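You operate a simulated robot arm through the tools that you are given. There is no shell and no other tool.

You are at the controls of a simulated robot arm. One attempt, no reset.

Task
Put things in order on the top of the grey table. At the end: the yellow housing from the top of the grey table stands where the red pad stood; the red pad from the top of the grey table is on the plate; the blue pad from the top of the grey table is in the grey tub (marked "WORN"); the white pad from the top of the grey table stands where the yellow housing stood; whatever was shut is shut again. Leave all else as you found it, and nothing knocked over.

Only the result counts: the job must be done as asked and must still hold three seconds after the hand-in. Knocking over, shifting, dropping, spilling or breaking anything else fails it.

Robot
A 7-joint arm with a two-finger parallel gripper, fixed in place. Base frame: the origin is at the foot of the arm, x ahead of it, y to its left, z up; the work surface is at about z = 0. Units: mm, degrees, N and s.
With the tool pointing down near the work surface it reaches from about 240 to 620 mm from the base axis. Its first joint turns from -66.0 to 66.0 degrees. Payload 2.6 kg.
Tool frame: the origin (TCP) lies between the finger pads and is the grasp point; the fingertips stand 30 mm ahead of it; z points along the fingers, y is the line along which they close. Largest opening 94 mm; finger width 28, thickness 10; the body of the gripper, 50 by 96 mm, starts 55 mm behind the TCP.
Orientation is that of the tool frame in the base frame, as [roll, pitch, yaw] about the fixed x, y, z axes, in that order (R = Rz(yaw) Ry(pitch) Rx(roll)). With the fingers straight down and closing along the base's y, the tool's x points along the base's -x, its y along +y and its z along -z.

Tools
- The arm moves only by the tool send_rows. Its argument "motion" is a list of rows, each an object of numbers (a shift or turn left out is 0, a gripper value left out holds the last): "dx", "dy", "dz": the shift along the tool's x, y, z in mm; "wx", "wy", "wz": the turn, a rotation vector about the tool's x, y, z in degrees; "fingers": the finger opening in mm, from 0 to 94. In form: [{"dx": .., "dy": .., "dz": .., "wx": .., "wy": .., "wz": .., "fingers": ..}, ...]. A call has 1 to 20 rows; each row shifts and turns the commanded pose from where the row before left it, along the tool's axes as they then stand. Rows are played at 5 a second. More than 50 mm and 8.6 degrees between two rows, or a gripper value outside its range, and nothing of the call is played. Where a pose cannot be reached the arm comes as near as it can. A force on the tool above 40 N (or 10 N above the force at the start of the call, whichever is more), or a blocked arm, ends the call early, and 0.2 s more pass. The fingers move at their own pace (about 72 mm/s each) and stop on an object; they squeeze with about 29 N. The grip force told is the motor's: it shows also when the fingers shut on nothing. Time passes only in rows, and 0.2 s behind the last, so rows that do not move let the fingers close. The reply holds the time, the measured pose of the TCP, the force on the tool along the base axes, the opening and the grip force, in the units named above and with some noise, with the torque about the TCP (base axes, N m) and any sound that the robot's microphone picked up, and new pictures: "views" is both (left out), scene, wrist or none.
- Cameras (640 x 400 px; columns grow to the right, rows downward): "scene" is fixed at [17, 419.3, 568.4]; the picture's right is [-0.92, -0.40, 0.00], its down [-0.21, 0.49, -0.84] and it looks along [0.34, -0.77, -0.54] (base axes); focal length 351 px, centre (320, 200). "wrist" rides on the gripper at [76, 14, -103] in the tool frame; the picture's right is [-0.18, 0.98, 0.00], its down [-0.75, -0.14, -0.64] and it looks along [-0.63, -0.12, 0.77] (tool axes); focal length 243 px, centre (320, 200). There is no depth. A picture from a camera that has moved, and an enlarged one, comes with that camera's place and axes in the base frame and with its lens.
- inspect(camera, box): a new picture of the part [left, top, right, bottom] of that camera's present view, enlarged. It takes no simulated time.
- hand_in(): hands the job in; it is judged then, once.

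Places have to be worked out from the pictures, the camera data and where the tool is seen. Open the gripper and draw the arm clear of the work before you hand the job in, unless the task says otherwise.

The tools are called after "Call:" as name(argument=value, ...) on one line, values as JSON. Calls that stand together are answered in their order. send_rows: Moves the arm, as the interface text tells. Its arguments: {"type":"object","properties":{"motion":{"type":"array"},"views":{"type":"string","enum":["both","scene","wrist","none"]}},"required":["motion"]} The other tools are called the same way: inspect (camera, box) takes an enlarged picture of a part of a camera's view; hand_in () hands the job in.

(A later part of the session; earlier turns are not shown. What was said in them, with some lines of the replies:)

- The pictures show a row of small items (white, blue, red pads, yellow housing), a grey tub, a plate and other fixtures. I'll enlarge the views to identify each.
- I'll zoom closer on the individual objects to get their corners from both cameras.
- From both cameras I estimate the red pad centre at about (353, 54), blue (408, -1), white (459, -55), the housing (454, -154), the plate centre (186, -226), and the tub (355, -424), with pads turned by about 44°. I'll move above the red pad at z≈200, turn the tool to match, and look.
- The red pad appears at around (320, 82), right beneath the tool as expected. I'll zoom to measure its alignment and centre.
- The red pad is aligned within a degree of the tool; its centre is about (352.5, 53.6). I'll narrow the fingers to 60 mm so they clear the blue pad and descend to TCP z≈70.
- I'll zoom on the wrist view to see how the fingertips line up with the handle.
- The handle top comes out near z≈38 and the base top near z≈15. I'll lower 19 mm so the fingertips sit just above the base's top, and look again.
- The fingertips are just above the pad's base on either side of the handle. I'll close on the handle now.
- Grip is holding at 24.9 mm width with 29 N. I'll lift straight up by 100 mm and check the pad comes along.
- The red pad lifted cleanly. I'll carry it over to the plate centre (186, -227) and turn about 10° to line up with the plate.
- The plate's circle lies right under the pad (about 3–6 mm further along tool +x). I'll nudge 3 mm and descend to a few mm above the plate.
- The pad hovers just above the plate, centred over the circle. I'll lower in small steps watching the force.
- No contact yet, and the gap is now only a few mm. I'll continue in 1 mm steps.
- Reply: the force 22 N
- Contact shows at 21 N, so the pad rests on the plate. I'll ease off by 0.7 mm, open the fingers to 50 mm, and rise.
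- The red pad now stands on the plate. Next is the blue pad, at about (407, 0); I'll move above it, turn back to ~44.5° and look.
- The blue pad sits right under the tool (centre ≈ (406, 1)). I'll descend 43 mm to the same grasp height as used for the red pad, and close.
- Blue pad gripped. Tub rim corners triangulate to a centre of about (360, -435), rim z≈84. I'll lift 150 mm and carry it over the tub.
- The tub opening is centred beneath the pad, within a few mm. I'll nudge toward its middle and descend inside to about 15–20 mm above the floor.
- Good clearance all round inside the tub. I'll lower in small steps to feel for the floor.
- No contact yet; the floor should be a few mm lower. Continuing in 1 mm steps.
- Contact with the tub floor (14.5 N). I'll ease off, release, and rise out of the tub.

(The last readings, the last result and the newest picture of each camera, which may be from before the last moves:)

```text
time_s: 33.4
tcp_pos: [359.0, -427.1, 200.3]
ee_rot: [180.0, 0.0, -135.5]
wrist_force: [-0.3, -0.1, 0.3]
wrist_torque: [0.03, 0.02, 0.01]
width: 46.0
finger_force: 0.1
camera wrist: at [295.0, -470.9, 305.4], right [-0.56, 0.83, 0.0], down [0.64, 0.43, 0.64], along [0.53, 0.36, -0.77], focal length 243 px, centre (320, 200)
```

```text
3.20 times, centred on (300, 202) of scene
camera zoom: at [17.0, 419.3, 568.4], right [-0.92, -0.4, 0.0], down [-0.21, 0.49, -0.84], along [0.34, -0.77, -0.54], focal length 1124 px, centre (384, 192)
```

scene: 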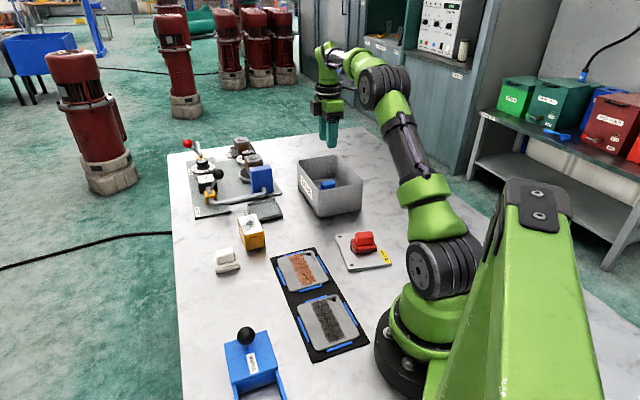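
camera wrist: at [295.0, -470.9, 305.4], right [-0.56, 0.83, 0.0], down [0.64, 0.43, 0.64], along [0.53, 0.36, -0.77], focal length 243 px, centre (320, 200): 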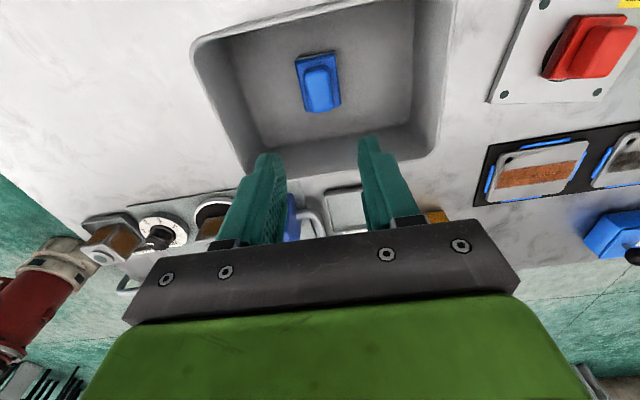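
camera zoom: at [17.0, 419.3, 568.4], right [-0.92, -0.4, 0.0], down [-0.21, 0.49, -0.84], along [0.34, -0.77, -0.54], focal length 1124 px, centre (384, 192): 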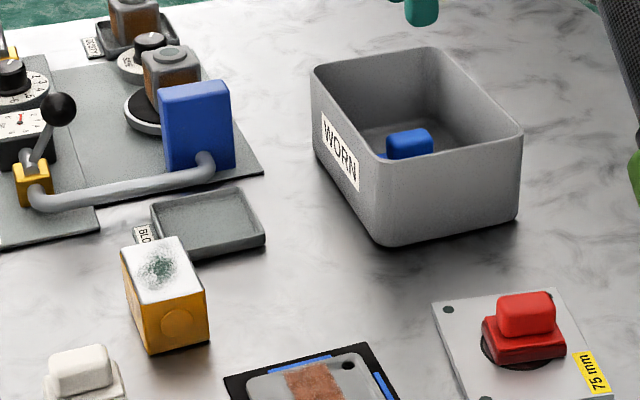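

Blue pad is in the tub, and the tub hasn't shifted. Next the yellow housing (≈48×67×47 mm at about (454, -154)): I'll move above it and turn the tool by -89.5° so the fingers close across its 48 mm width.

Call:
send_rows(motion=[{"dx": -32.5, "dy": 16.1, "fingers": 80}, {"dx": -32.5, "dy": 16.1}, {"dx": -32.5, "dy": 16.1}, {"dx": -32.5, "dy": 16.1}, {"dx": -32.5, "dy": 16.1}, {"dx": -32.5, "dy": 16.1}, {"dx": -32.5, "dy": 16.1}, {"dx": -32.3, "dy": 16.2}, {"wz": 8.1}, {"wz": 8.1}, {"wz": 8.1}, {"wz": 8.1}, {"wz": 8.1}, {"wz": 8.1}, {"wz": 8.1}, {"wz": 8.1}, {"wz": 8.1}, {"wz": 8.1}, {"wz": 8.1}, {}], views="both")

Call:
inspect(camera="wrist", box=[240, 30, 400, 150])

```text
time_s: 37.6
tcp_pos: [453.8, -154.7, 200.4]
ee_rot: [180.0, 0.0, 135.2]
wrist_force: [0.2, -0.2, -0.6]
wrist_torque: [0.03, 0.02, 0.02]
width: 79.9
finger_force: 0.1
camera wrist: at [410.1, -90.2, 305.0], right [0.82, 0.57, 0.0], down [0.44, -0.63, 0.64], along [0.36, -0.53, -0.77], focal length 243 px, centre (320, 200)
```

scene: 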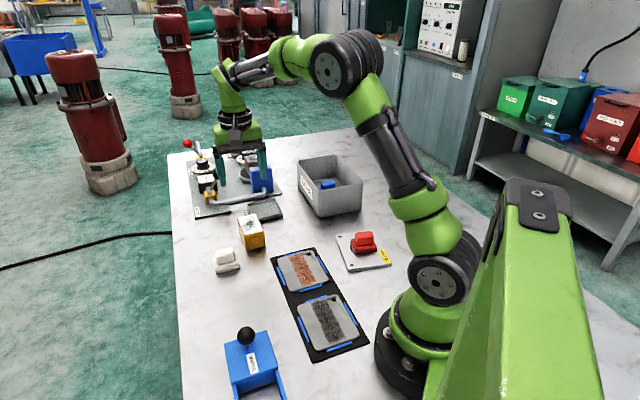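
wrist: 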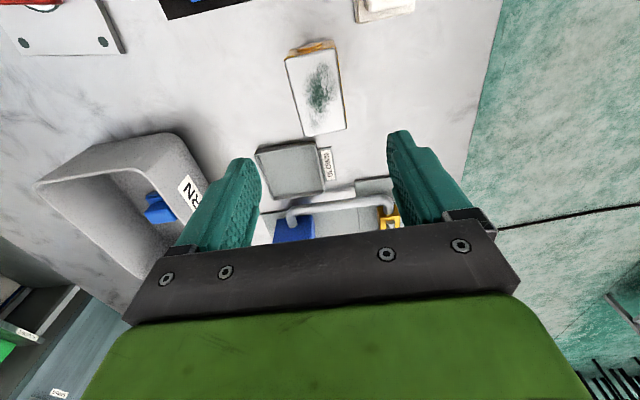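

```text
3.33 times, centred on (320, 90) of wrist
camera zoom: at [410.1, -90.2, 305.0], right [0.82, 0.57, 0.0], down [0.44, -0.63, 0.64], along [0.36, -0.53, -0.77], focal length 809 px, centre (320, 567)
```

zoom: 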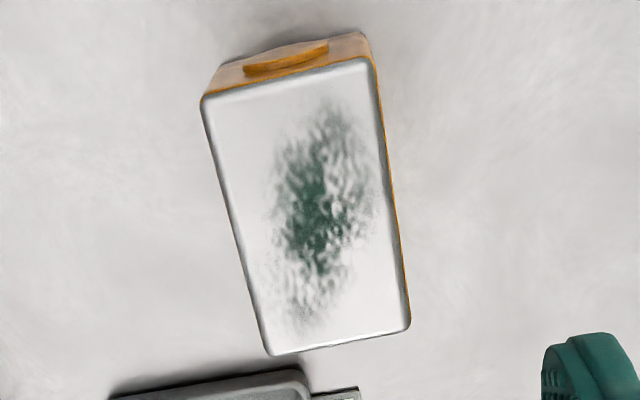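

From this view the housing centre is about (454.5, -156.5), 48×77 mm, aligned within half a degree of the tool. I'll shift slightly and descend to just above its top to check.

Call:
send_rows(motion=[{"dx": -1.9, "dy": -0.6}, {"dz": 35}, {"dz": 35}, {"dz": 30}, {}], views="both")

Call:
inspect(camera="wrist", box=[220, 30, 420, 200])

Call:
inspect(camera="scene", box=[200, 170, 300, 260])

```text
time_s: 38.8
tcp_pos: [454.3, -156.1, 101.8]
ee_rot: [-180.0, 0.0, 135.4]
wrist_force: [0.1, 0.1, -0.1]
wrist_torque: [0.0, -0.02, 0.01]
width: 79.8
finger_force: 0.0
camera wrist: at [410.4, -91.1, 205.0], right [0.82, 0.57, 0.0], down [0.44, -0.63, 0.64], along [0.37, -0.53, -0.77], focal length 243 px, centre (320, 200)
```

scene: 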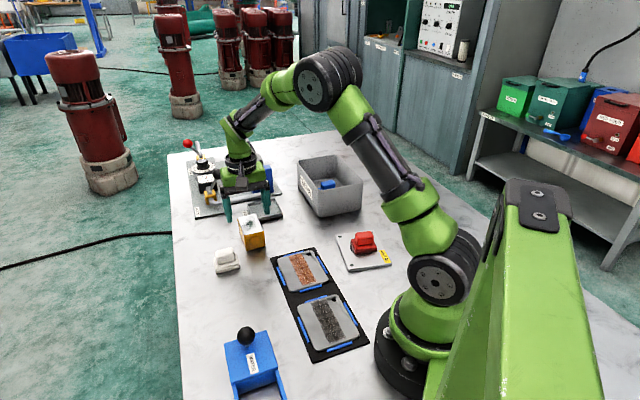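
wrist: 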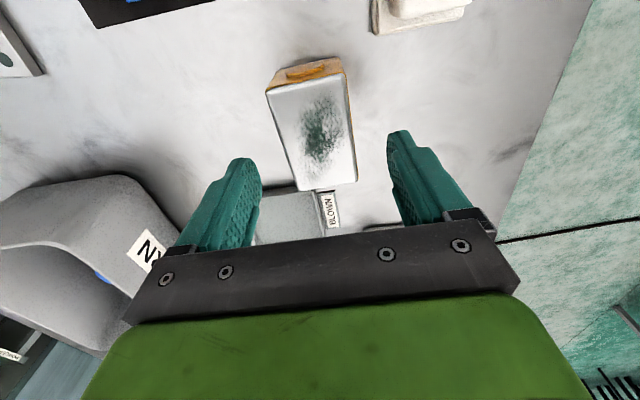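

```text
2.35 times, centred on (320, 115) of wrist
camera zoom: at [410.4, -91.1, 205.0], right [0.82, 0.57, 0.0], down [0.44, -0.63, 0.64], along [0.37, -0.53, -0.77], focal length 571 px, centre (320, 400)
```

zoom: 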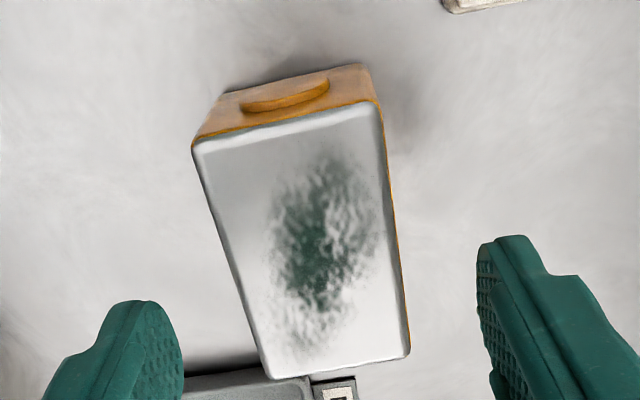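

```text
4.44 times, centred on (250, 215) of scene
camera zoom: at [17.0, 419.3, 568.4], right [-0.92, -0.4, 0.0], down [-0.21, 0.49, -0.84], along [0.34, -0.77, -0.54], focal length 1560 px, centre (631, 133)
```

zoom: 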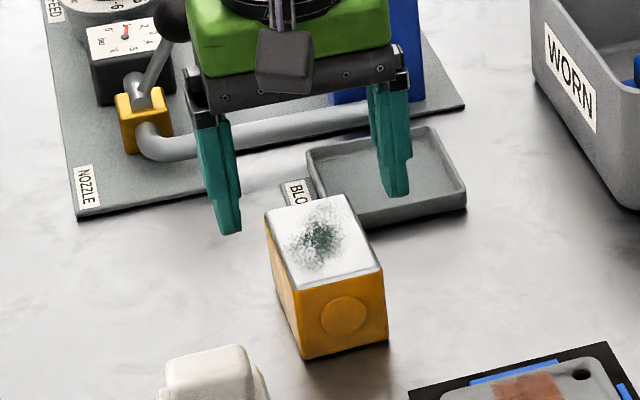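

The housing centre (453.7, -156) is directly under the TCP. I'll descend 60 mm (fingertips ≈10 mm above the table) with the fingers straddling it.

Call:
send_rows(motion=[{"dz": 15}, {"dz": 15}, {"dz": 15}, {"dz": 10}, {"dz": 5}, {}], views="both")

Call:
inspect(camera="scene", box=[200, 190, 300, 270])

```text
time_s: 40.2
tcp_pos: [455.4, -156.6, 40.7]
ee_rot: [180.0, 0.0, 135.5]
wrist_force: [0.5, 1.0, 0.3]
wrist_torque: [-0.02, 0.01, -0.01]
width: 80.1
finger_force: 0.1
camera wrist: at [410.9, -92.0, 144.4], right [0.82, 0.57, 0.0], down [0.44, -0.63, 0.64], along [0.37, -0.53, -0.77], focal length 243 px, centre (320, 200)
```

scene: 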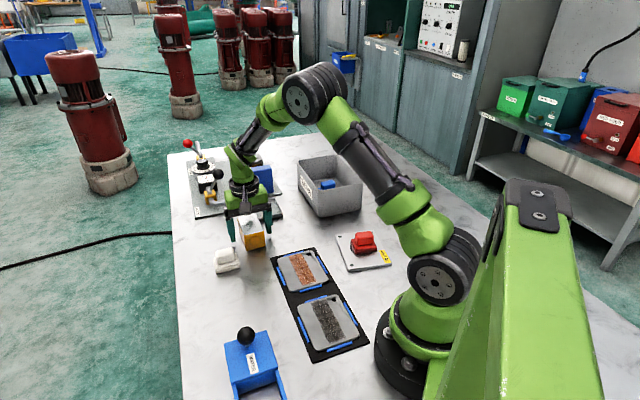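
wrist: 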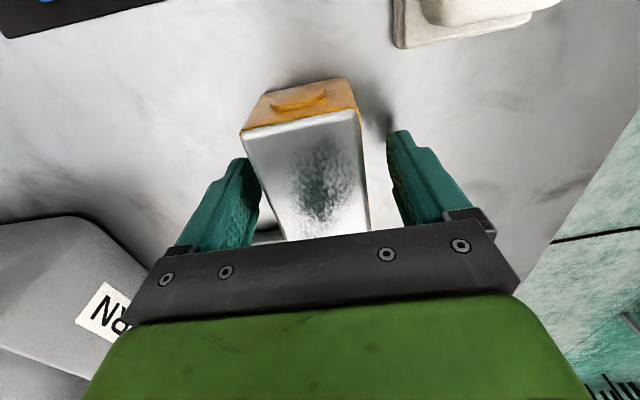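

```text
5.00 times, centred on (250, 230) of scene
camera zoom: at [17.0, 419.3, 568.4], right [-0.92, -0.4, 0.0], down [-0.21, 0.49, -0.84], along [0.34, -0.77, -0.54], focal length 1756 px, centre (670, 50)
```

zoom: 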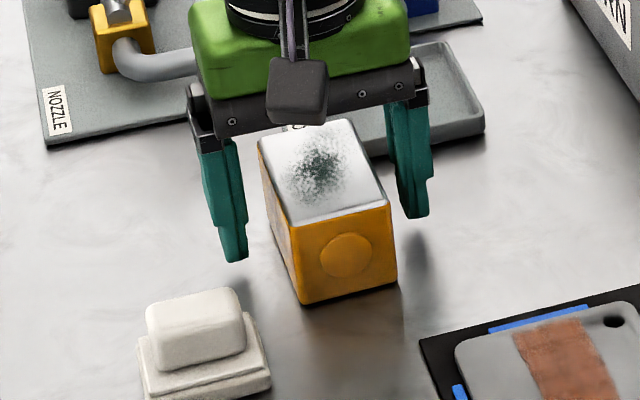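

Fingers straddle the housing at mid-length. Closing now.

Call:
send_rows(motion=[{"fingers": 60}, {"fingers": 40}, {"fingers": 40}, {"fingers": 40}, {}], views="both")

Call:
inspect(camera="scene", box=[200, 190, 300, 270])

```text
time_s: 41.4
tcp_pos: [454.7, -155.7, 39.5]
ee_rot: [180.0, 0.0, 135.4]
wrist_force: [0.0, -1.5, -0.1]
wrist_torque: [-0.1, 0.01, 0.03]
width: 54.0
finger_force: 28.5
camera wrist: at [411.0, -92.0, 144.6], right [0.82, 0.57, 0.0], down [0.44, -0.63, 0.64], along [0.37, -0.53, -0.77], focal length 243 px, centre (320, 200)
```

scene: 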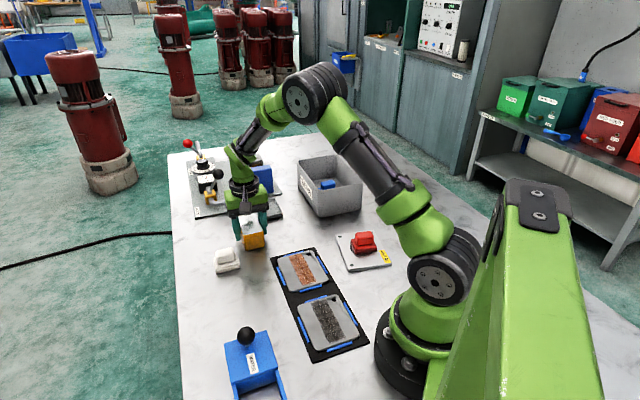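
wrist: 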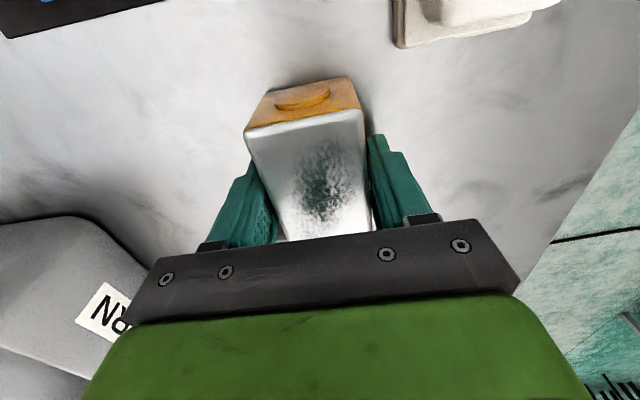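

```text
5.00 times, centred on (250, 230) of scene
camera zoom: at [17.0, 419.3, 568.4], right [-0.92, -0.4, 0.0], down [-0.21, 0.49, -0.84], along [0.34, -0.77, -0.54], focal length 1756 px, centre (670, 50)
```

zoom: 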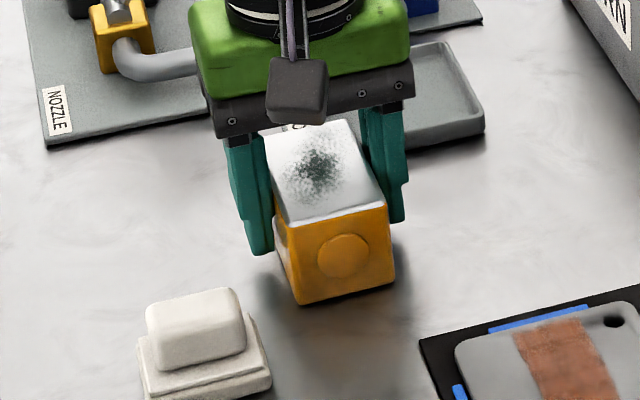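

Width reads 54 mm with full grip force; the housing hasn't visibly moved. I'll lift it a little and check it stays level.

Call:
send_rows(motion=[{"dz": -5}, {"dz": -10}, {"dz": -15}, {}], views="both")

Call:
inspect(camera="scene", box=[200, 180, 300, 260])

```text
time_s: 42.4
tcp_pos: [454.6, -156.8, 69.3]
ee_rot: [179.9, 0.0, 135.4]
wrist_force: [-0.6, -0.4, -2.3]
wrist_torque: [0.01, 0.0, 0.01]
width: 54.5
finger_force: 29.3
camera wrist: at [410.7, -92.6, 174.6], right [0.82, 0.57, 0.0], down [0.44, -0.63, 0.64], along [0.37, -0.53, -0.77], focal length 243 px, centre (320, 200)
```

scene: 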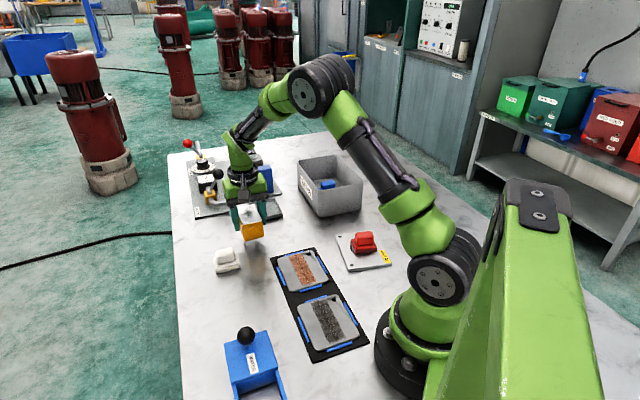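
wrist: 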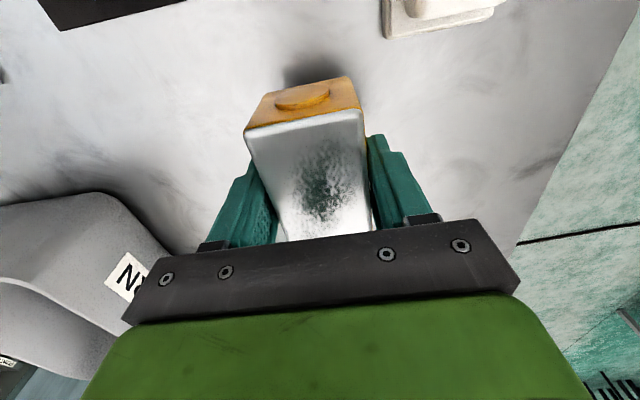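

```text
5.00 times, centred on (250, 220) of scene
camera zoom: at [17.0, 419.3, 568.4], right [-0.92, -0.4, 0.0], down [-0.21, 0.49, -0.84], along [0.34, -0.77, -0.54], focal length 1756 px, centre (670, 100)
```

zoom: 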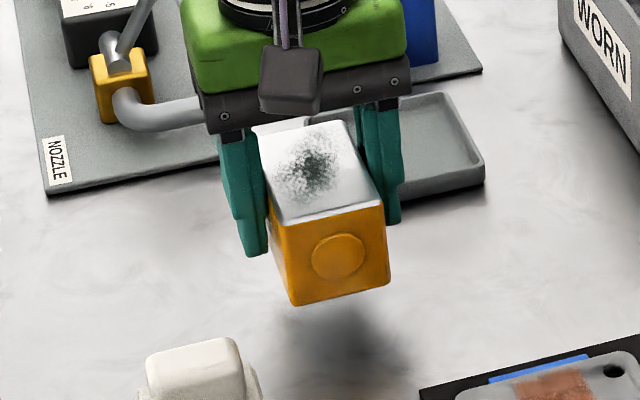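

The housing lifts level (≈2 N). I'll raise it further and carry it to the red pad's old spot (352.5, 54), then lower partway.

Call:
send_rows(motion=[{"dz": -25}, {"dz": -30}, {"dz": -25}, {"dx": 12, "dy": 4.2}, {"dx": 26, "dy": 9.2}, {"dx": 32, "dy": 11.3}, {"dx": 32, "dy": 11.3}, {"dx": 32, "dy": 11.3}, {"dx": 32, "dy": 11.3}, {"dx": 28, "dy": 10}, {"dx": 18, "dy": 6.4}, {"dx": 8.4, "dy": 3}, {}, {}], views="both")

```text
time_s: 45.4
tcp_pos: [352.6, 53.3, 150.0]
ee_rot: [-180.0, 0.0, 135.4]
wrist_force: [-0.3, -0.7, -3.8]
wrist_torque: [0.0, 0.01, 0.03]
width: 54.3
finger_force: 28.7
camera wrist: at [308.8, 118.2, 255.2], right [0.82, 0.57, 0.0], down [0.44, -0.63, 0.64], along [0.37, -0.53, -0.77], focal length 243 px, centre (320, 200)
```

scene: 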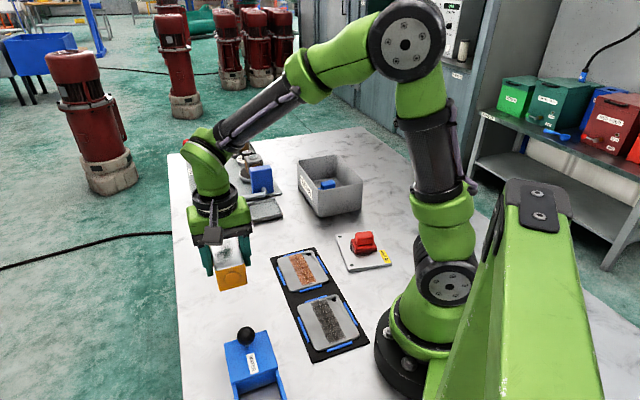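
wrist: 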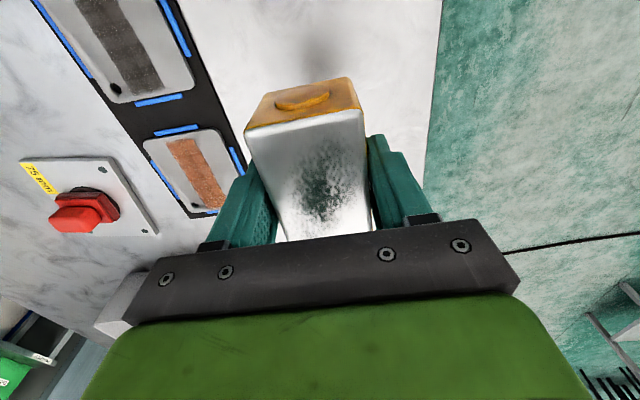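

The housing is over the target. I'll lower to about 15 mm above the table and check clearance from the WATER box knob.

Call:
send_rows(motion=[{"dz": 20}, {"dz": 25}, {"dz": 25}, {"dz": 15}, {"dz": 10}, {}], views="both")

Call:
inspect(camera="scene", box=[180, 220, 300, 370])

```text
time_s: 46.8
tcp_pos: [354.3, 55.0, 55.1]
ee_rot: [-180.0, 0.0, 135.4]
wrist_force: [0.6, -0.5, -3.8]
wrist_torque: [-0.02, -0.01, 0.0]
width: 54.4
finger_force: 28.9
camera wrist: at [310.3, 119.1, 160.3], right [0.82, 0.57, 0.0], down [0.44, -0.63, 0.64], along [0.37, -0.53, -0.77], focal length 243 px, centre (320, 200)
```

scene: 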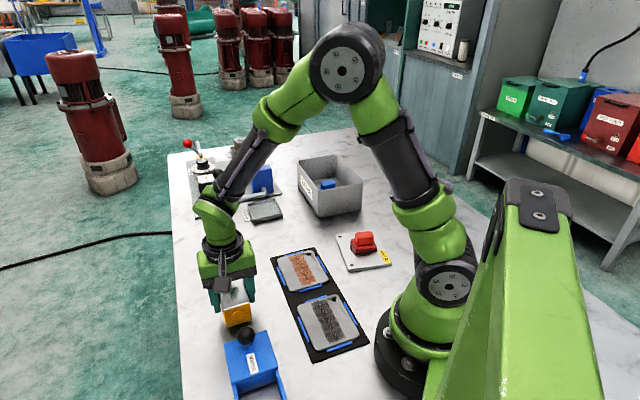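
wrist: 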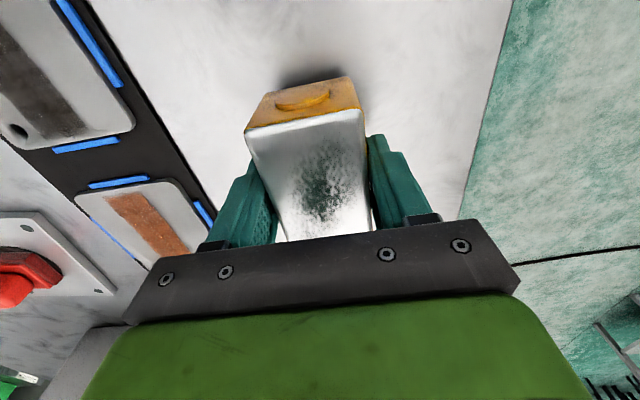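

```text
2.67 times, centred on (240, 295) of scene
camera zoom: at [17.0, 419.3, 568.4], right [-0.92, -0.4, 0.0], down [-0.21, 0.49, -0.84], along [0.34, -0.77, -0.54], focal length 936 px, centre (533, -53)
```

zoom: 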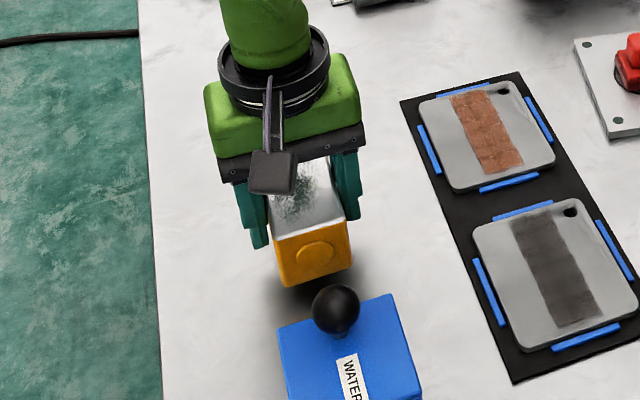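

There's ample clearance from the WATER box and knob. I'll lower gently to feel for the table.

Call:
send_rows(motion=[{"dy": -1, "dx": 0.3, "dz": 5}, {"dz": 4}, {"dz": 2}, {"dz": 1}, {}], views="none")

```text
time_s: 48.0
tcp_pos: [352.1, 55.0, 43.7]
ee_rot: [179.9, 0.0, 135.5]
wrist_force: [-0.2, -0.4, -3.3]
wrist_torque: [-0.03, -0.02, 0.0]
width: 54.3
finger_force: 28.8
```

Call:
send_rows(motion=[{"dz": 1}, {"dz": 1}, {}], views="none")

```text
time_s: 48.8
tcp_pos: [351.9, 53.7, 42.2]
ee_rot: [180.0, 0.0, 135.4]
wrist_force: [-0.1, -0.4, -3.3]
wrist_torque: [0.01, 0.01, -0.01]
width: 54.2
finger_force: 29.4
```

Call:
send_rows(motion=[{"dz": 0.7}, {"dz": 0.5}, {}], views="none")

```text
time_s: 49.6
tcp_pos: [352.4, 53.9, 40.2]
ee_rot: [-180.0, -0.1, 135.2]
wrist_force: [-1.9, -0.6, 6.0]
wrist_torque: [-0.07, 0.11, -0.04]
width: 54.3
finger_force: 29.5
```

The housing now rests on the table (force went from -3.3 to +6 N). I'll open to 74 mm and rise straight up.

Call:
send_rows(motion=[{"dz": -0.2}, {"fingers": 60}, {"fingers": 74}, {}, {"dz": -10}, {"dz": -25}, {"dz": -40}, {"dz": -40}, {"dz": -35}, {}], views="both")

Call:
inspect(camera="scene", box=[180, 220, 300, 370])

Call:
inspect(camera="wrist", box=[220, 20, 420, 170])

```text
time_s: 51.8
tcp_pos: [352.1, 52.9, 189.3]
ee_rot: [-180.0, 0.0, 135.4]
wrist_force: [0.1, 0.1, 0.2]
wrist_torque: [-0.05, -0.02, 0.01]
width: 74.2
finger_force: 0.1
camera wrist: at [307.6, 117.3, 294.6], right [0.82, 0.57, 0.0], down [0.44, -0.63, 0.64], along [0.37, -0.53, -0.77], focal length 243 px, centre (320, 200)
```

scene: 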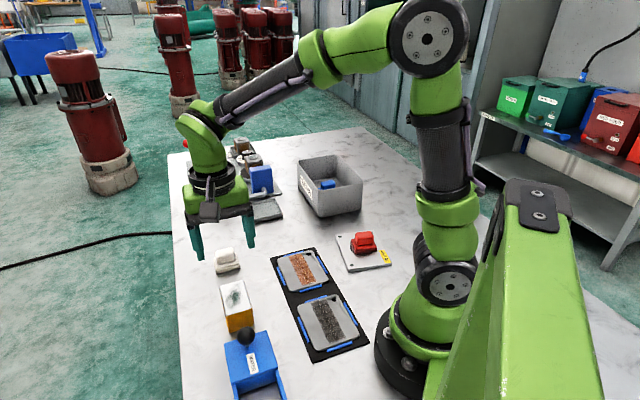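
wrist: 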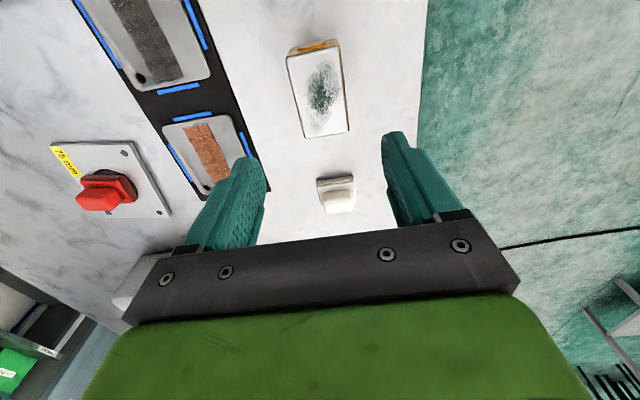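

```text
2.67 times, centred on (240, 295) of scene
camera zoom: at [16.9, 419.3, 568.4], right [-0.92, -0.4, 0.0], down [-0.21, 0.49, -0.84], along [0.34, -0.77, -0.54], focal length 936 px, centre (533, -53)
```

zoom: 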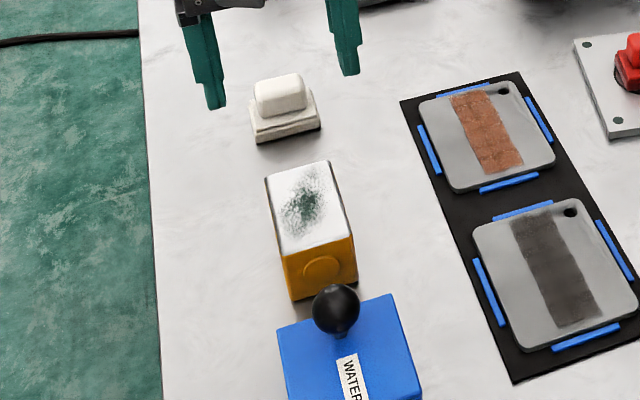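

```text
2.67 times, centred on (320, 95) of wrist
camera zoom: at [307.6, 117.3, 294.6], right [0.82, 0.57, 0.0], down [0.44, -0.63, 0.64], along [0.37, -0.53, -0.77], focal length 647 px, centre (320, 480)
```

zoom: 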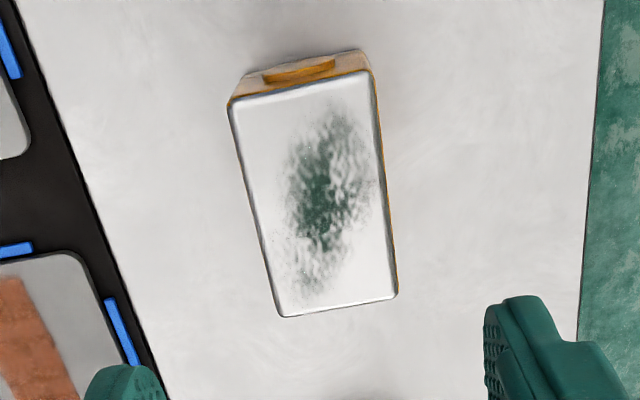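

The housing stands upright at the red pad's old spot (measured centre ≈ (351.4, 54.7)). Next the white pad at about (460.5, -54): I'll move above it, turn back to 44.5°, and look.

Call:
send_rows(motion=[{"dx": -30.5, "fingers": 60}, {"dx": -30.5}, {"dx": -30.5}, {"dx": -30.5}, {"dx": -30.6, "dy": -0.7}, {"wz": -8.1}, {"wz": -8.1}, {"wz": -8.1}, {"wz": -8.1}, {"wz": -8.1}, {"wz": -8.1}, {"wz": -8.1}, {"wz": -8.1}, {"wz": -8.1}, {"wz": -8.1}, {"wz": -8.1}, {"dz": 30}, {"dz": 35}, {"dz": 30}, {}], views="both")

Call:
inspect(camera="wrist", box=[220, 40, 420, 190])

```text
time_s: 56.0
tcp_pos: [460.0, -55.2, 95.0]
ee_rot: [179.9, 0.0, -135.5]
wrist_force: [0.4, 0.6, -0.3]
wrist_torque: [0.03, 0.0, -0.03]
width: 59.8
finger_force: 0.2
camera wrist: at [395.6, -97.2, 198.9], right [-0.56, 0.83, 0.0], down [0.64, 0.43, 0.64], along [0.53, 0.36, -0.77], focal length 243 px, centre (320, 200)
```

scene: 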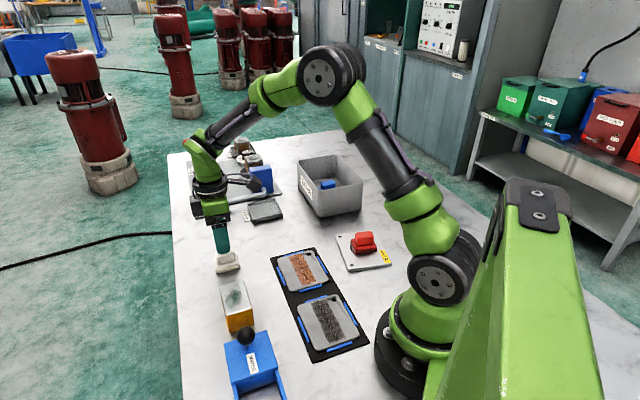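
wrist: 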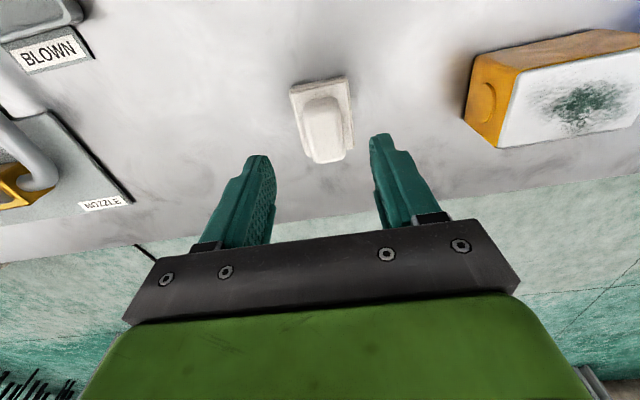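

```text
2.67 times, centred on (320, 115) of wrist
camera zoom: at [395.6, -97.2, 198.9], right [-0.56, 0.83, 0.0], down [0.64, 0.43, 0.64], along [0.53, 0.36, -0.77], focal length 647 px, centre (320, 427)
```

zoom: 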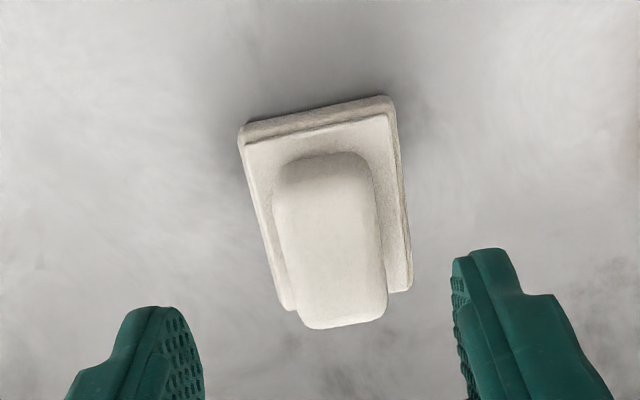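

The white pad is nearly under the tool; a small shift (dx -1.5, dy +2.5) centres it. I'll descend 44 mm to the same grasp height and close.

Call:
send_rows(motion=[{"dx": -1.5, "dy": 2.5}, {"dz": 15}, {"dz": 15}, {"dz": 8}, {"dz": 6}, {}, {"fingers": 15}, {"fingers": 15}, {"fingers": 15}, {"fingers": 15}], views="both")

Call:
inspect(camera="wrist", box=[240, 70, 400, 220])

```text
time_s: 58.2
tcp_pos: [459.8, -50.7, 50.5]
ee_rot: [180.0, -0.1, -135.6]
wrist_force: [0.3, 0.4, -0.1]
wrist_torque: [0.0, -0.01, 0.01]
width: 25.3
finger_force: 29.0
camera wrist: at [395.1, -93.2, 155.5], right [-0.56, 0.83, 0.0], down [0.64, 0.43, 0.64], along [0.53, 0.36, -0.77], focal length 243 px, centre (320, 200)
```

scene: 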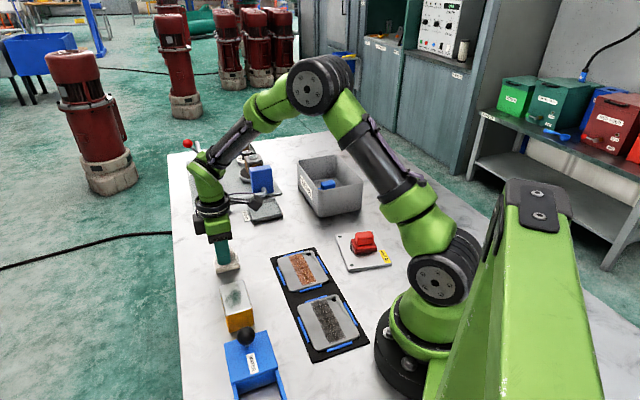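
wrist: 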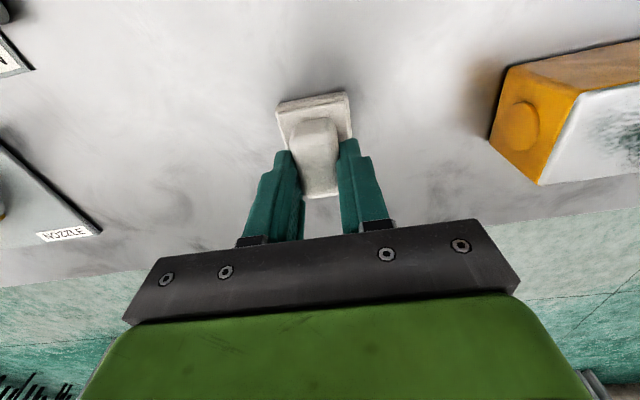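

```text
2.67 times, centred on (320, 145) of wrist
camera zoom: at [395.1, -93.2, 155.5], right [-0.56, 0.83, 0.0], down [0.64, 0.43, 0.64], along [0.53, 0.36, -0.77], focal length 647 px, centre (320, 347)
```

zoom: 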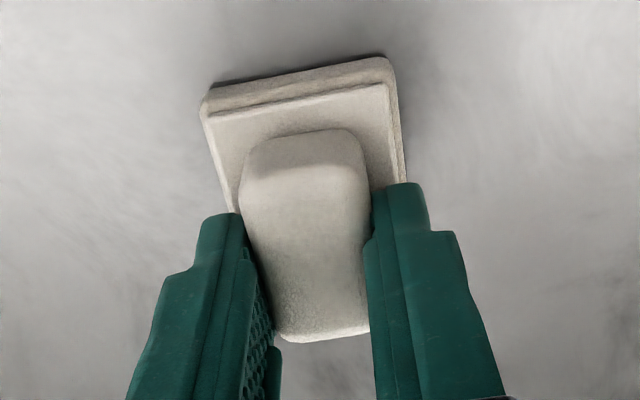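

The pad is gripped with its centre within 1 mm of the TCP. I'll lift 60 mm and carry it to the housing's old spot (454.7, -156.3).

Call:
send_rows(motion=[{"dz": -10}, {"dz": -25}, {"dz": -25}, {"dx": 10, "dy": -9.3}, {"dx": 19, "dy": -17.7}, {"dx": 20, "dy": -18.6}, {"dx": 18, "dy": -16.8}, {"dx": 10, "dy": -9.3}, {}, {}], views="both")

```text
time_s: 60.4
tcp_pos: [453.6, -158.0, 111.3]
ee_rot: [179.9, -0.1, -135.6]
wrist_force: [0.2, -0.9, -1.1]
wrist_torque: [0.0, 0.0, -0.01]
width: 24.8
finger_force: 28.9
camera wrist: at [390.5, -199.7, 215.8], right [-0.56, 0.83, 0.0], down [0.64, 0.43, 0.64], along [0.53, 0.36, -0.77], focal length 243 px, centre (320, 200)
```

scene: 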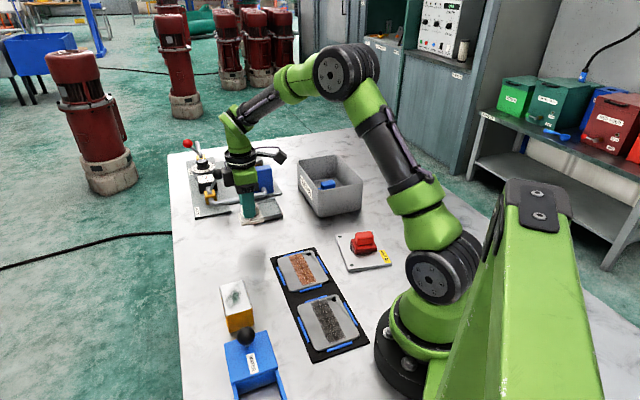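
wrist: 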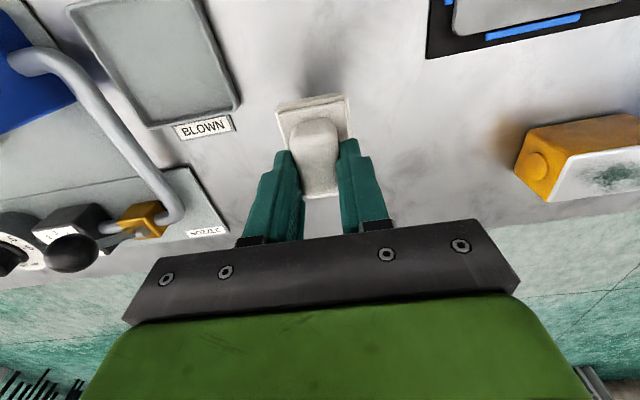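

Over the housing's old spot within ~2 mm. I'll correct slightly and lower most of the way.

Call:
send_rows(motion=[{"dx": -1, "dy": 0.3, "dz": 10}, {"dz": 20}, {"dz": 15}, {"dz": 8}, {"dz": 3}, {}], views="both")

Call:
inspect(camera="scene", box=[200, 190, 300, 270])

```text
time_s: 61.8
tcp_pos: [456.3, -156.5, 54.7]
ee_rot: [-179.9, 0.0, -135.6]
wrist_force: [0.3, 0.6, -0.5]
wrist_torque: [-0.01, 0.0, 0.02]
width: 25.0
finger_force: 28.7
camera wrist: at [391.0, -198.6, 159.8], right [-0.56, 0.83, 0.0], down [0.64, 0.43, 0.64], along [0.53, 0.36, -0.77], focal length 243 px, centre (320, 200)
```

scene: 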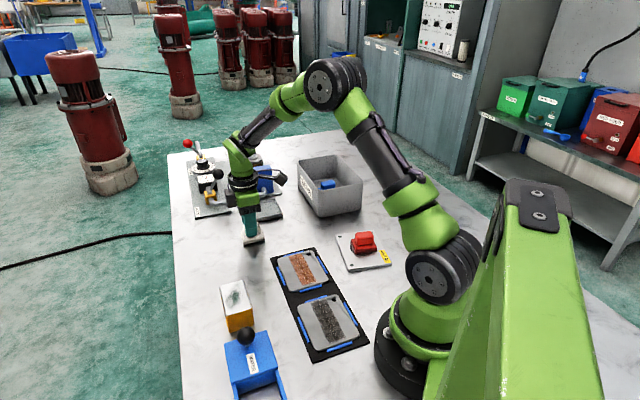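
wrist: 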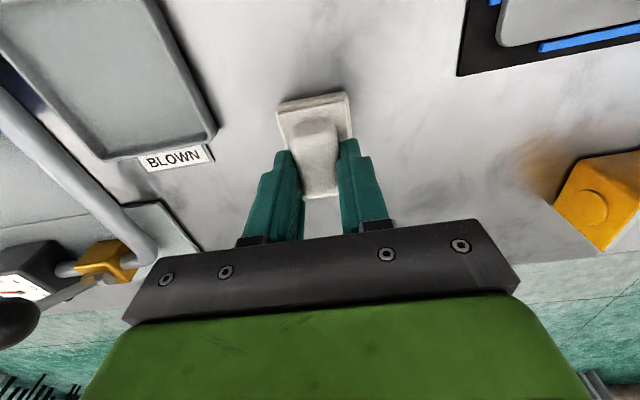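

```text
5.00 times, centred on (250, 230) of scene
camera zoom: at [17.0, 419.3, 568.4], right [-0.92, -0.4, 0.0], down [-0.21, 0.49, -0.84], along [0.34, -0.77, -0.54], focal length 1756 px, centre (670, 50)
```

zoom: 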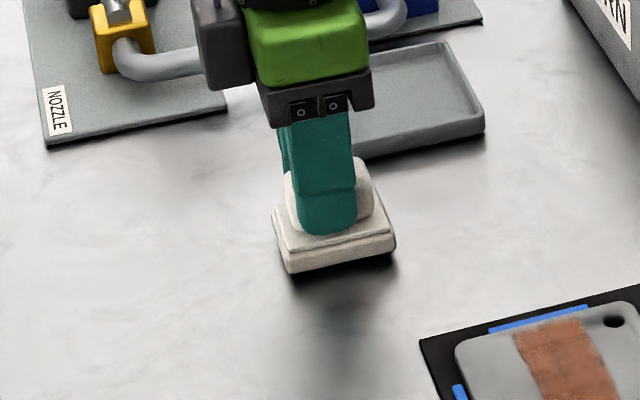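

Hovering about 4 mm over the table at (455, -157). I'll lower in small steps until it touches.

Call:
send_rows(motion=[{"dz": 1.5}, {"dz": 1}, {"dz": 0.5}, {}], views="none")

```text
time_s: 62.8
tcp_pos: [455.8, -156.5, 53.2]
ee_rot: [-179.9, 0.0, -135.4]
wrist_force: [0.2, 0.4, -0.1]
wrist_torque: [-0.01, -0.02, -0.02]
width: 24.8
finger_force: 29.5
```

Call:
send_rows(motion=[{"dz": 0.7}, {"dz": 0.5}, {}], views="none")

```text
time_s: 63.6
tcp_pos: [456.3, -156.8, 51.7]
ee_rot: [-179.9, 0.0, -135.6]
wrist_force: [-0.3, 0.0, -0.3]
wrist_torque: [-0.02, 0.02, 0.01]
width: 24.8
finger_force: 29.2
```

Call:
send_rows(motion=[{"dz": 0.5}, {"dz": 0.4}, {}], views="none")

```text
time_s: 64.4
tcp_pos: [454.5, -156.1, 50.5]
ee_rot: [180.0, 0.0, -135.5]
wrist_force: [-0.9, -0.4, 2.8]
wrist_torque: [0.02, 0.1, -0.02]
width: 25.2
finger_force: 29.0
```

The force is just rising (2.8 N): the pad has touched the table. I'll release and rise straight up.

Call:
send_rows(motion=[{"dz": 0.2}, {"fingers": 32}, {"fingers": 50}, {}, {"dz": -10}, {"dz": -30}, {"dz": -40}, {"dz": -40}, {"dz": -30}, {}], views="both")

Call:
inspect(camera="scene", box=[160, 130, 400, 280])

Call:
inspect(camera="wrist", box=[220, 30, 420, 180])

```text
time_s: 66.6
tcp_pos: [456.0, -156.1, 198.3]
ee_rot: [180.0, -0.1, -135.5]
wrist_force: [0.2, -0.4, 1.0]
wrist_torque: [0.01, 0.02, -0.02]
width: 49.8
finger_force: 0.0
camera wrist: at [391.5, -198.1, 303.2], right [-0.56, 0.83, 0.0], down [0.64, 0.43, 0.64], along [0.53, 0.36, -0.77], focal length 243 px, centre (320, 200)
```

scene: 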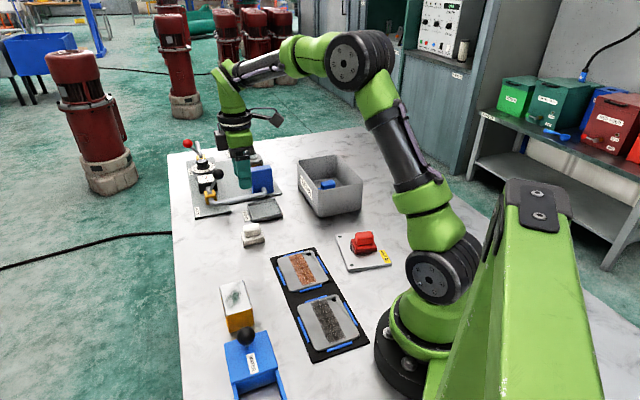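
wrist: 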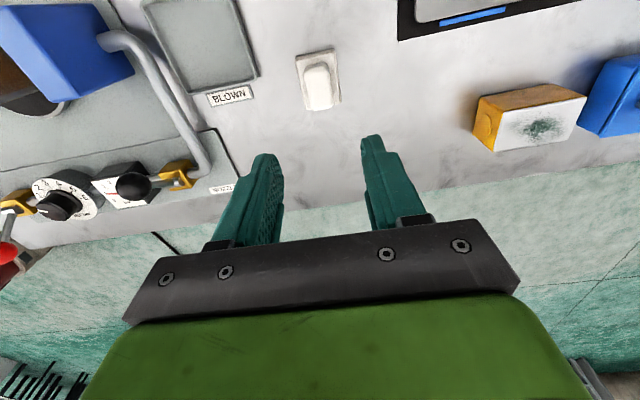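

```text
2.67 times, centred on (280, 205) of scene
camera zoom: at [16.9, 419.3, 568.4], right [-0.92, -0.4, 0.0], down [-0.21, 0.49, -0.84], along [0.34, -0.77, -0.54], focal length 936 px, centre (427, 187)
```

zoom: 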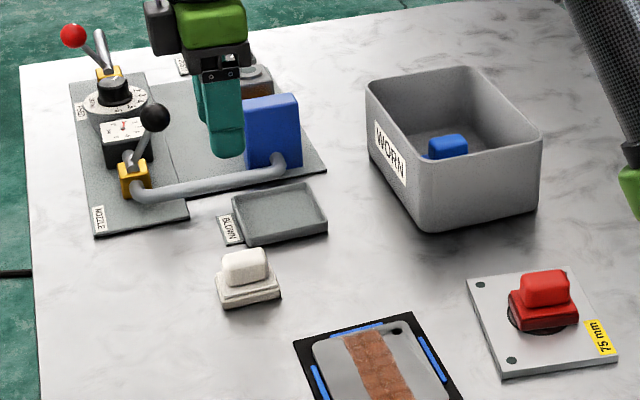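

```text
2.67 times, centred on (320, 105) of wrist
camera zoom: at [391.5, -198.1, 303.2], right [-0.56, 0.83, 0.0], down [0.64, 0.43, 0.64], along [0.53, 0.36, -0.77], focal length 647 px, centre (320, 453)
```

zoom: 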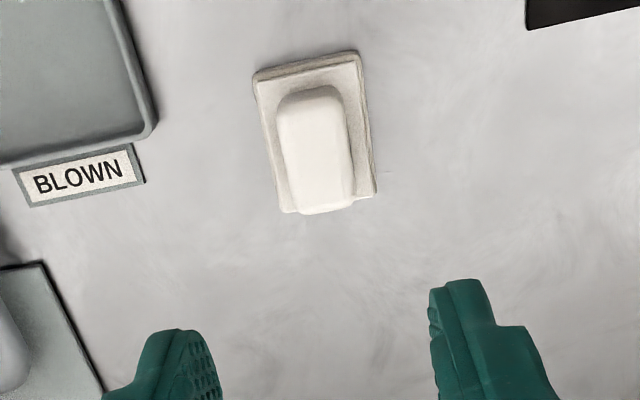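

All four pieces are where they should be: white at the housing's old spot, housing at the red's old spot, red on the plate, blue in the tub. I'll draw the arm up and clear, opening the gripper, then take a last look.

Call:
send_rows(motion=[{"dz": -35}, {"dz": -40}, {"dz": -40}, {"dz": -32}, {"dx": 20, "dy": 23.9, "fingers": 94}, {"dx": 20, "dy": 23.9}, {"dx": 20, "dy": 23.9}, {"dx": 20, "dy": 23.9}, {"dx": 20, "dy": 23.9}, {}, {}, {}], views="both")

Call:
inspect(camera="scene", box=[160, 120, 420, 280])

Call:
inspect(camera="scene", box=[180, 230, 420, 400])

```text
time_s: 69.2
tcp_pos: [300.4, -141.6, 348.2]
ee_rot: [179.9, 0.0, -135.5]
wrist_force: [0.0, -0.7, 0.1]
wrist_torque: [0.0, -0.01, 0.01]
width: 94.1
finger_force: 0.1
camera wrist: at [235.8, -183.8, 452.8], right [-0.56, 0.83, 0.0], down [0.64, 0.43, 0.64], along [0.53, 0.36, -0.77], focal length 243 px, centre (320, 200)
```

scene: 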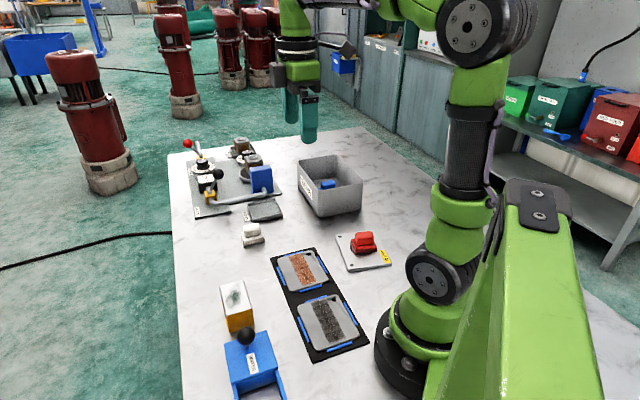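
wrist: 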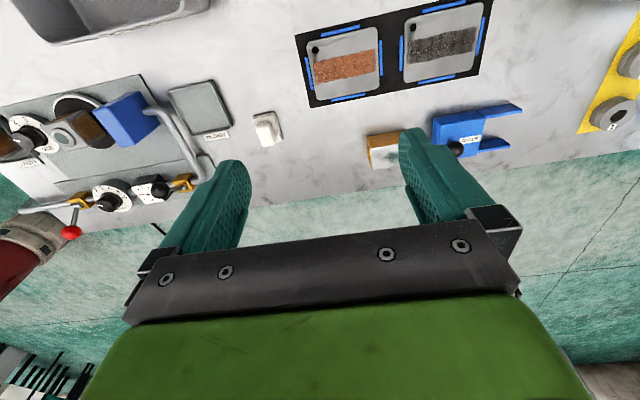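

```text
2.46 times, centred on (290, 200) of scene
camera zoom: at [16.9, 419.3, 568.4], right [-0.92, -0.4, 0.0], down [-0.21, 0.49, -0.84], along [0.34, -0.77, -0.54], focal length 864 px, centre (394, 200)
```

zoom: 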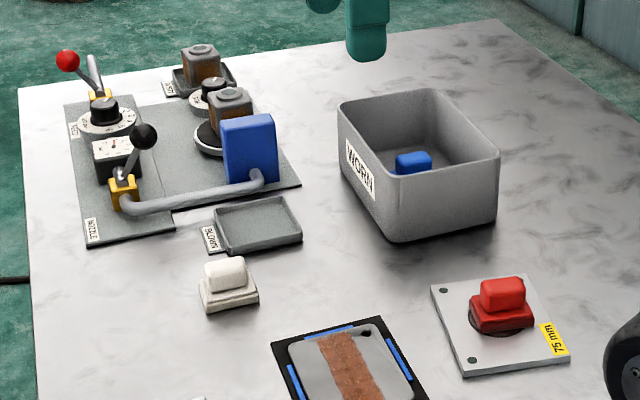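

```text
2.35 times, centred on (300, 315) of scene
camera zoom: at [16.9, 419.3, 568.4], right [-0.92, -0.4, 0.0], down [-0.21, 0.49, -0.84], along [0.34, -0.77, -0.54], focal length 826 px, centre (367, -71)
```

zoom: 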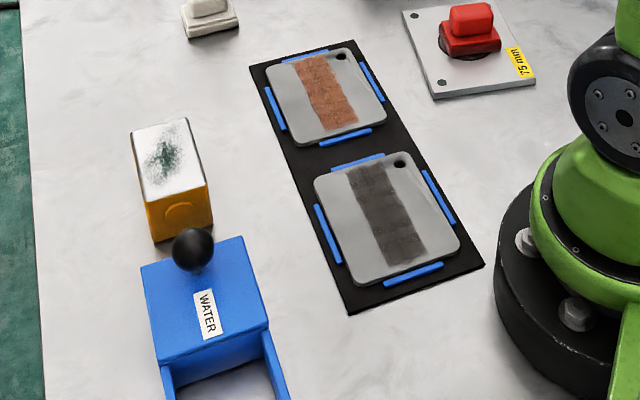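

The final view shows every piece upright and in place, with the plate, tub, WATER box, levers and trays unchanged from the start. The arm is clear with the gripper open, so I'm handing in.

Call:
hand_in()

```text
The job is handed in.
```

The job is handed in, and all four pieces are where you asked. No verdict has come back, so this is based on the last pictures before hand-in.

- **Yellow housing:** it stands where the red pad stood. I measured its centre at about (351, 55), and the pad had been at about (352, 54).
- **Red pad:** it is on the grey plate marked "75 mm", roughly over the circle. I took this as "the plate", because the two plates in the black tray would have made the wording ambiguous.
- **Blue pad:** it is upright on the floor of the "WORN" tub.
- **White pad:** it stands where the yellow housing stood. It was set down at about (455, -156), a reading that varies by 1–2 mm.

I opened nothing, so nothing needed shutting. The plate, tub, WATER box, levers and trays looked the same as at the start, and nothing was knocked over. The arm was clear of the work with the gripper open when I handed in.
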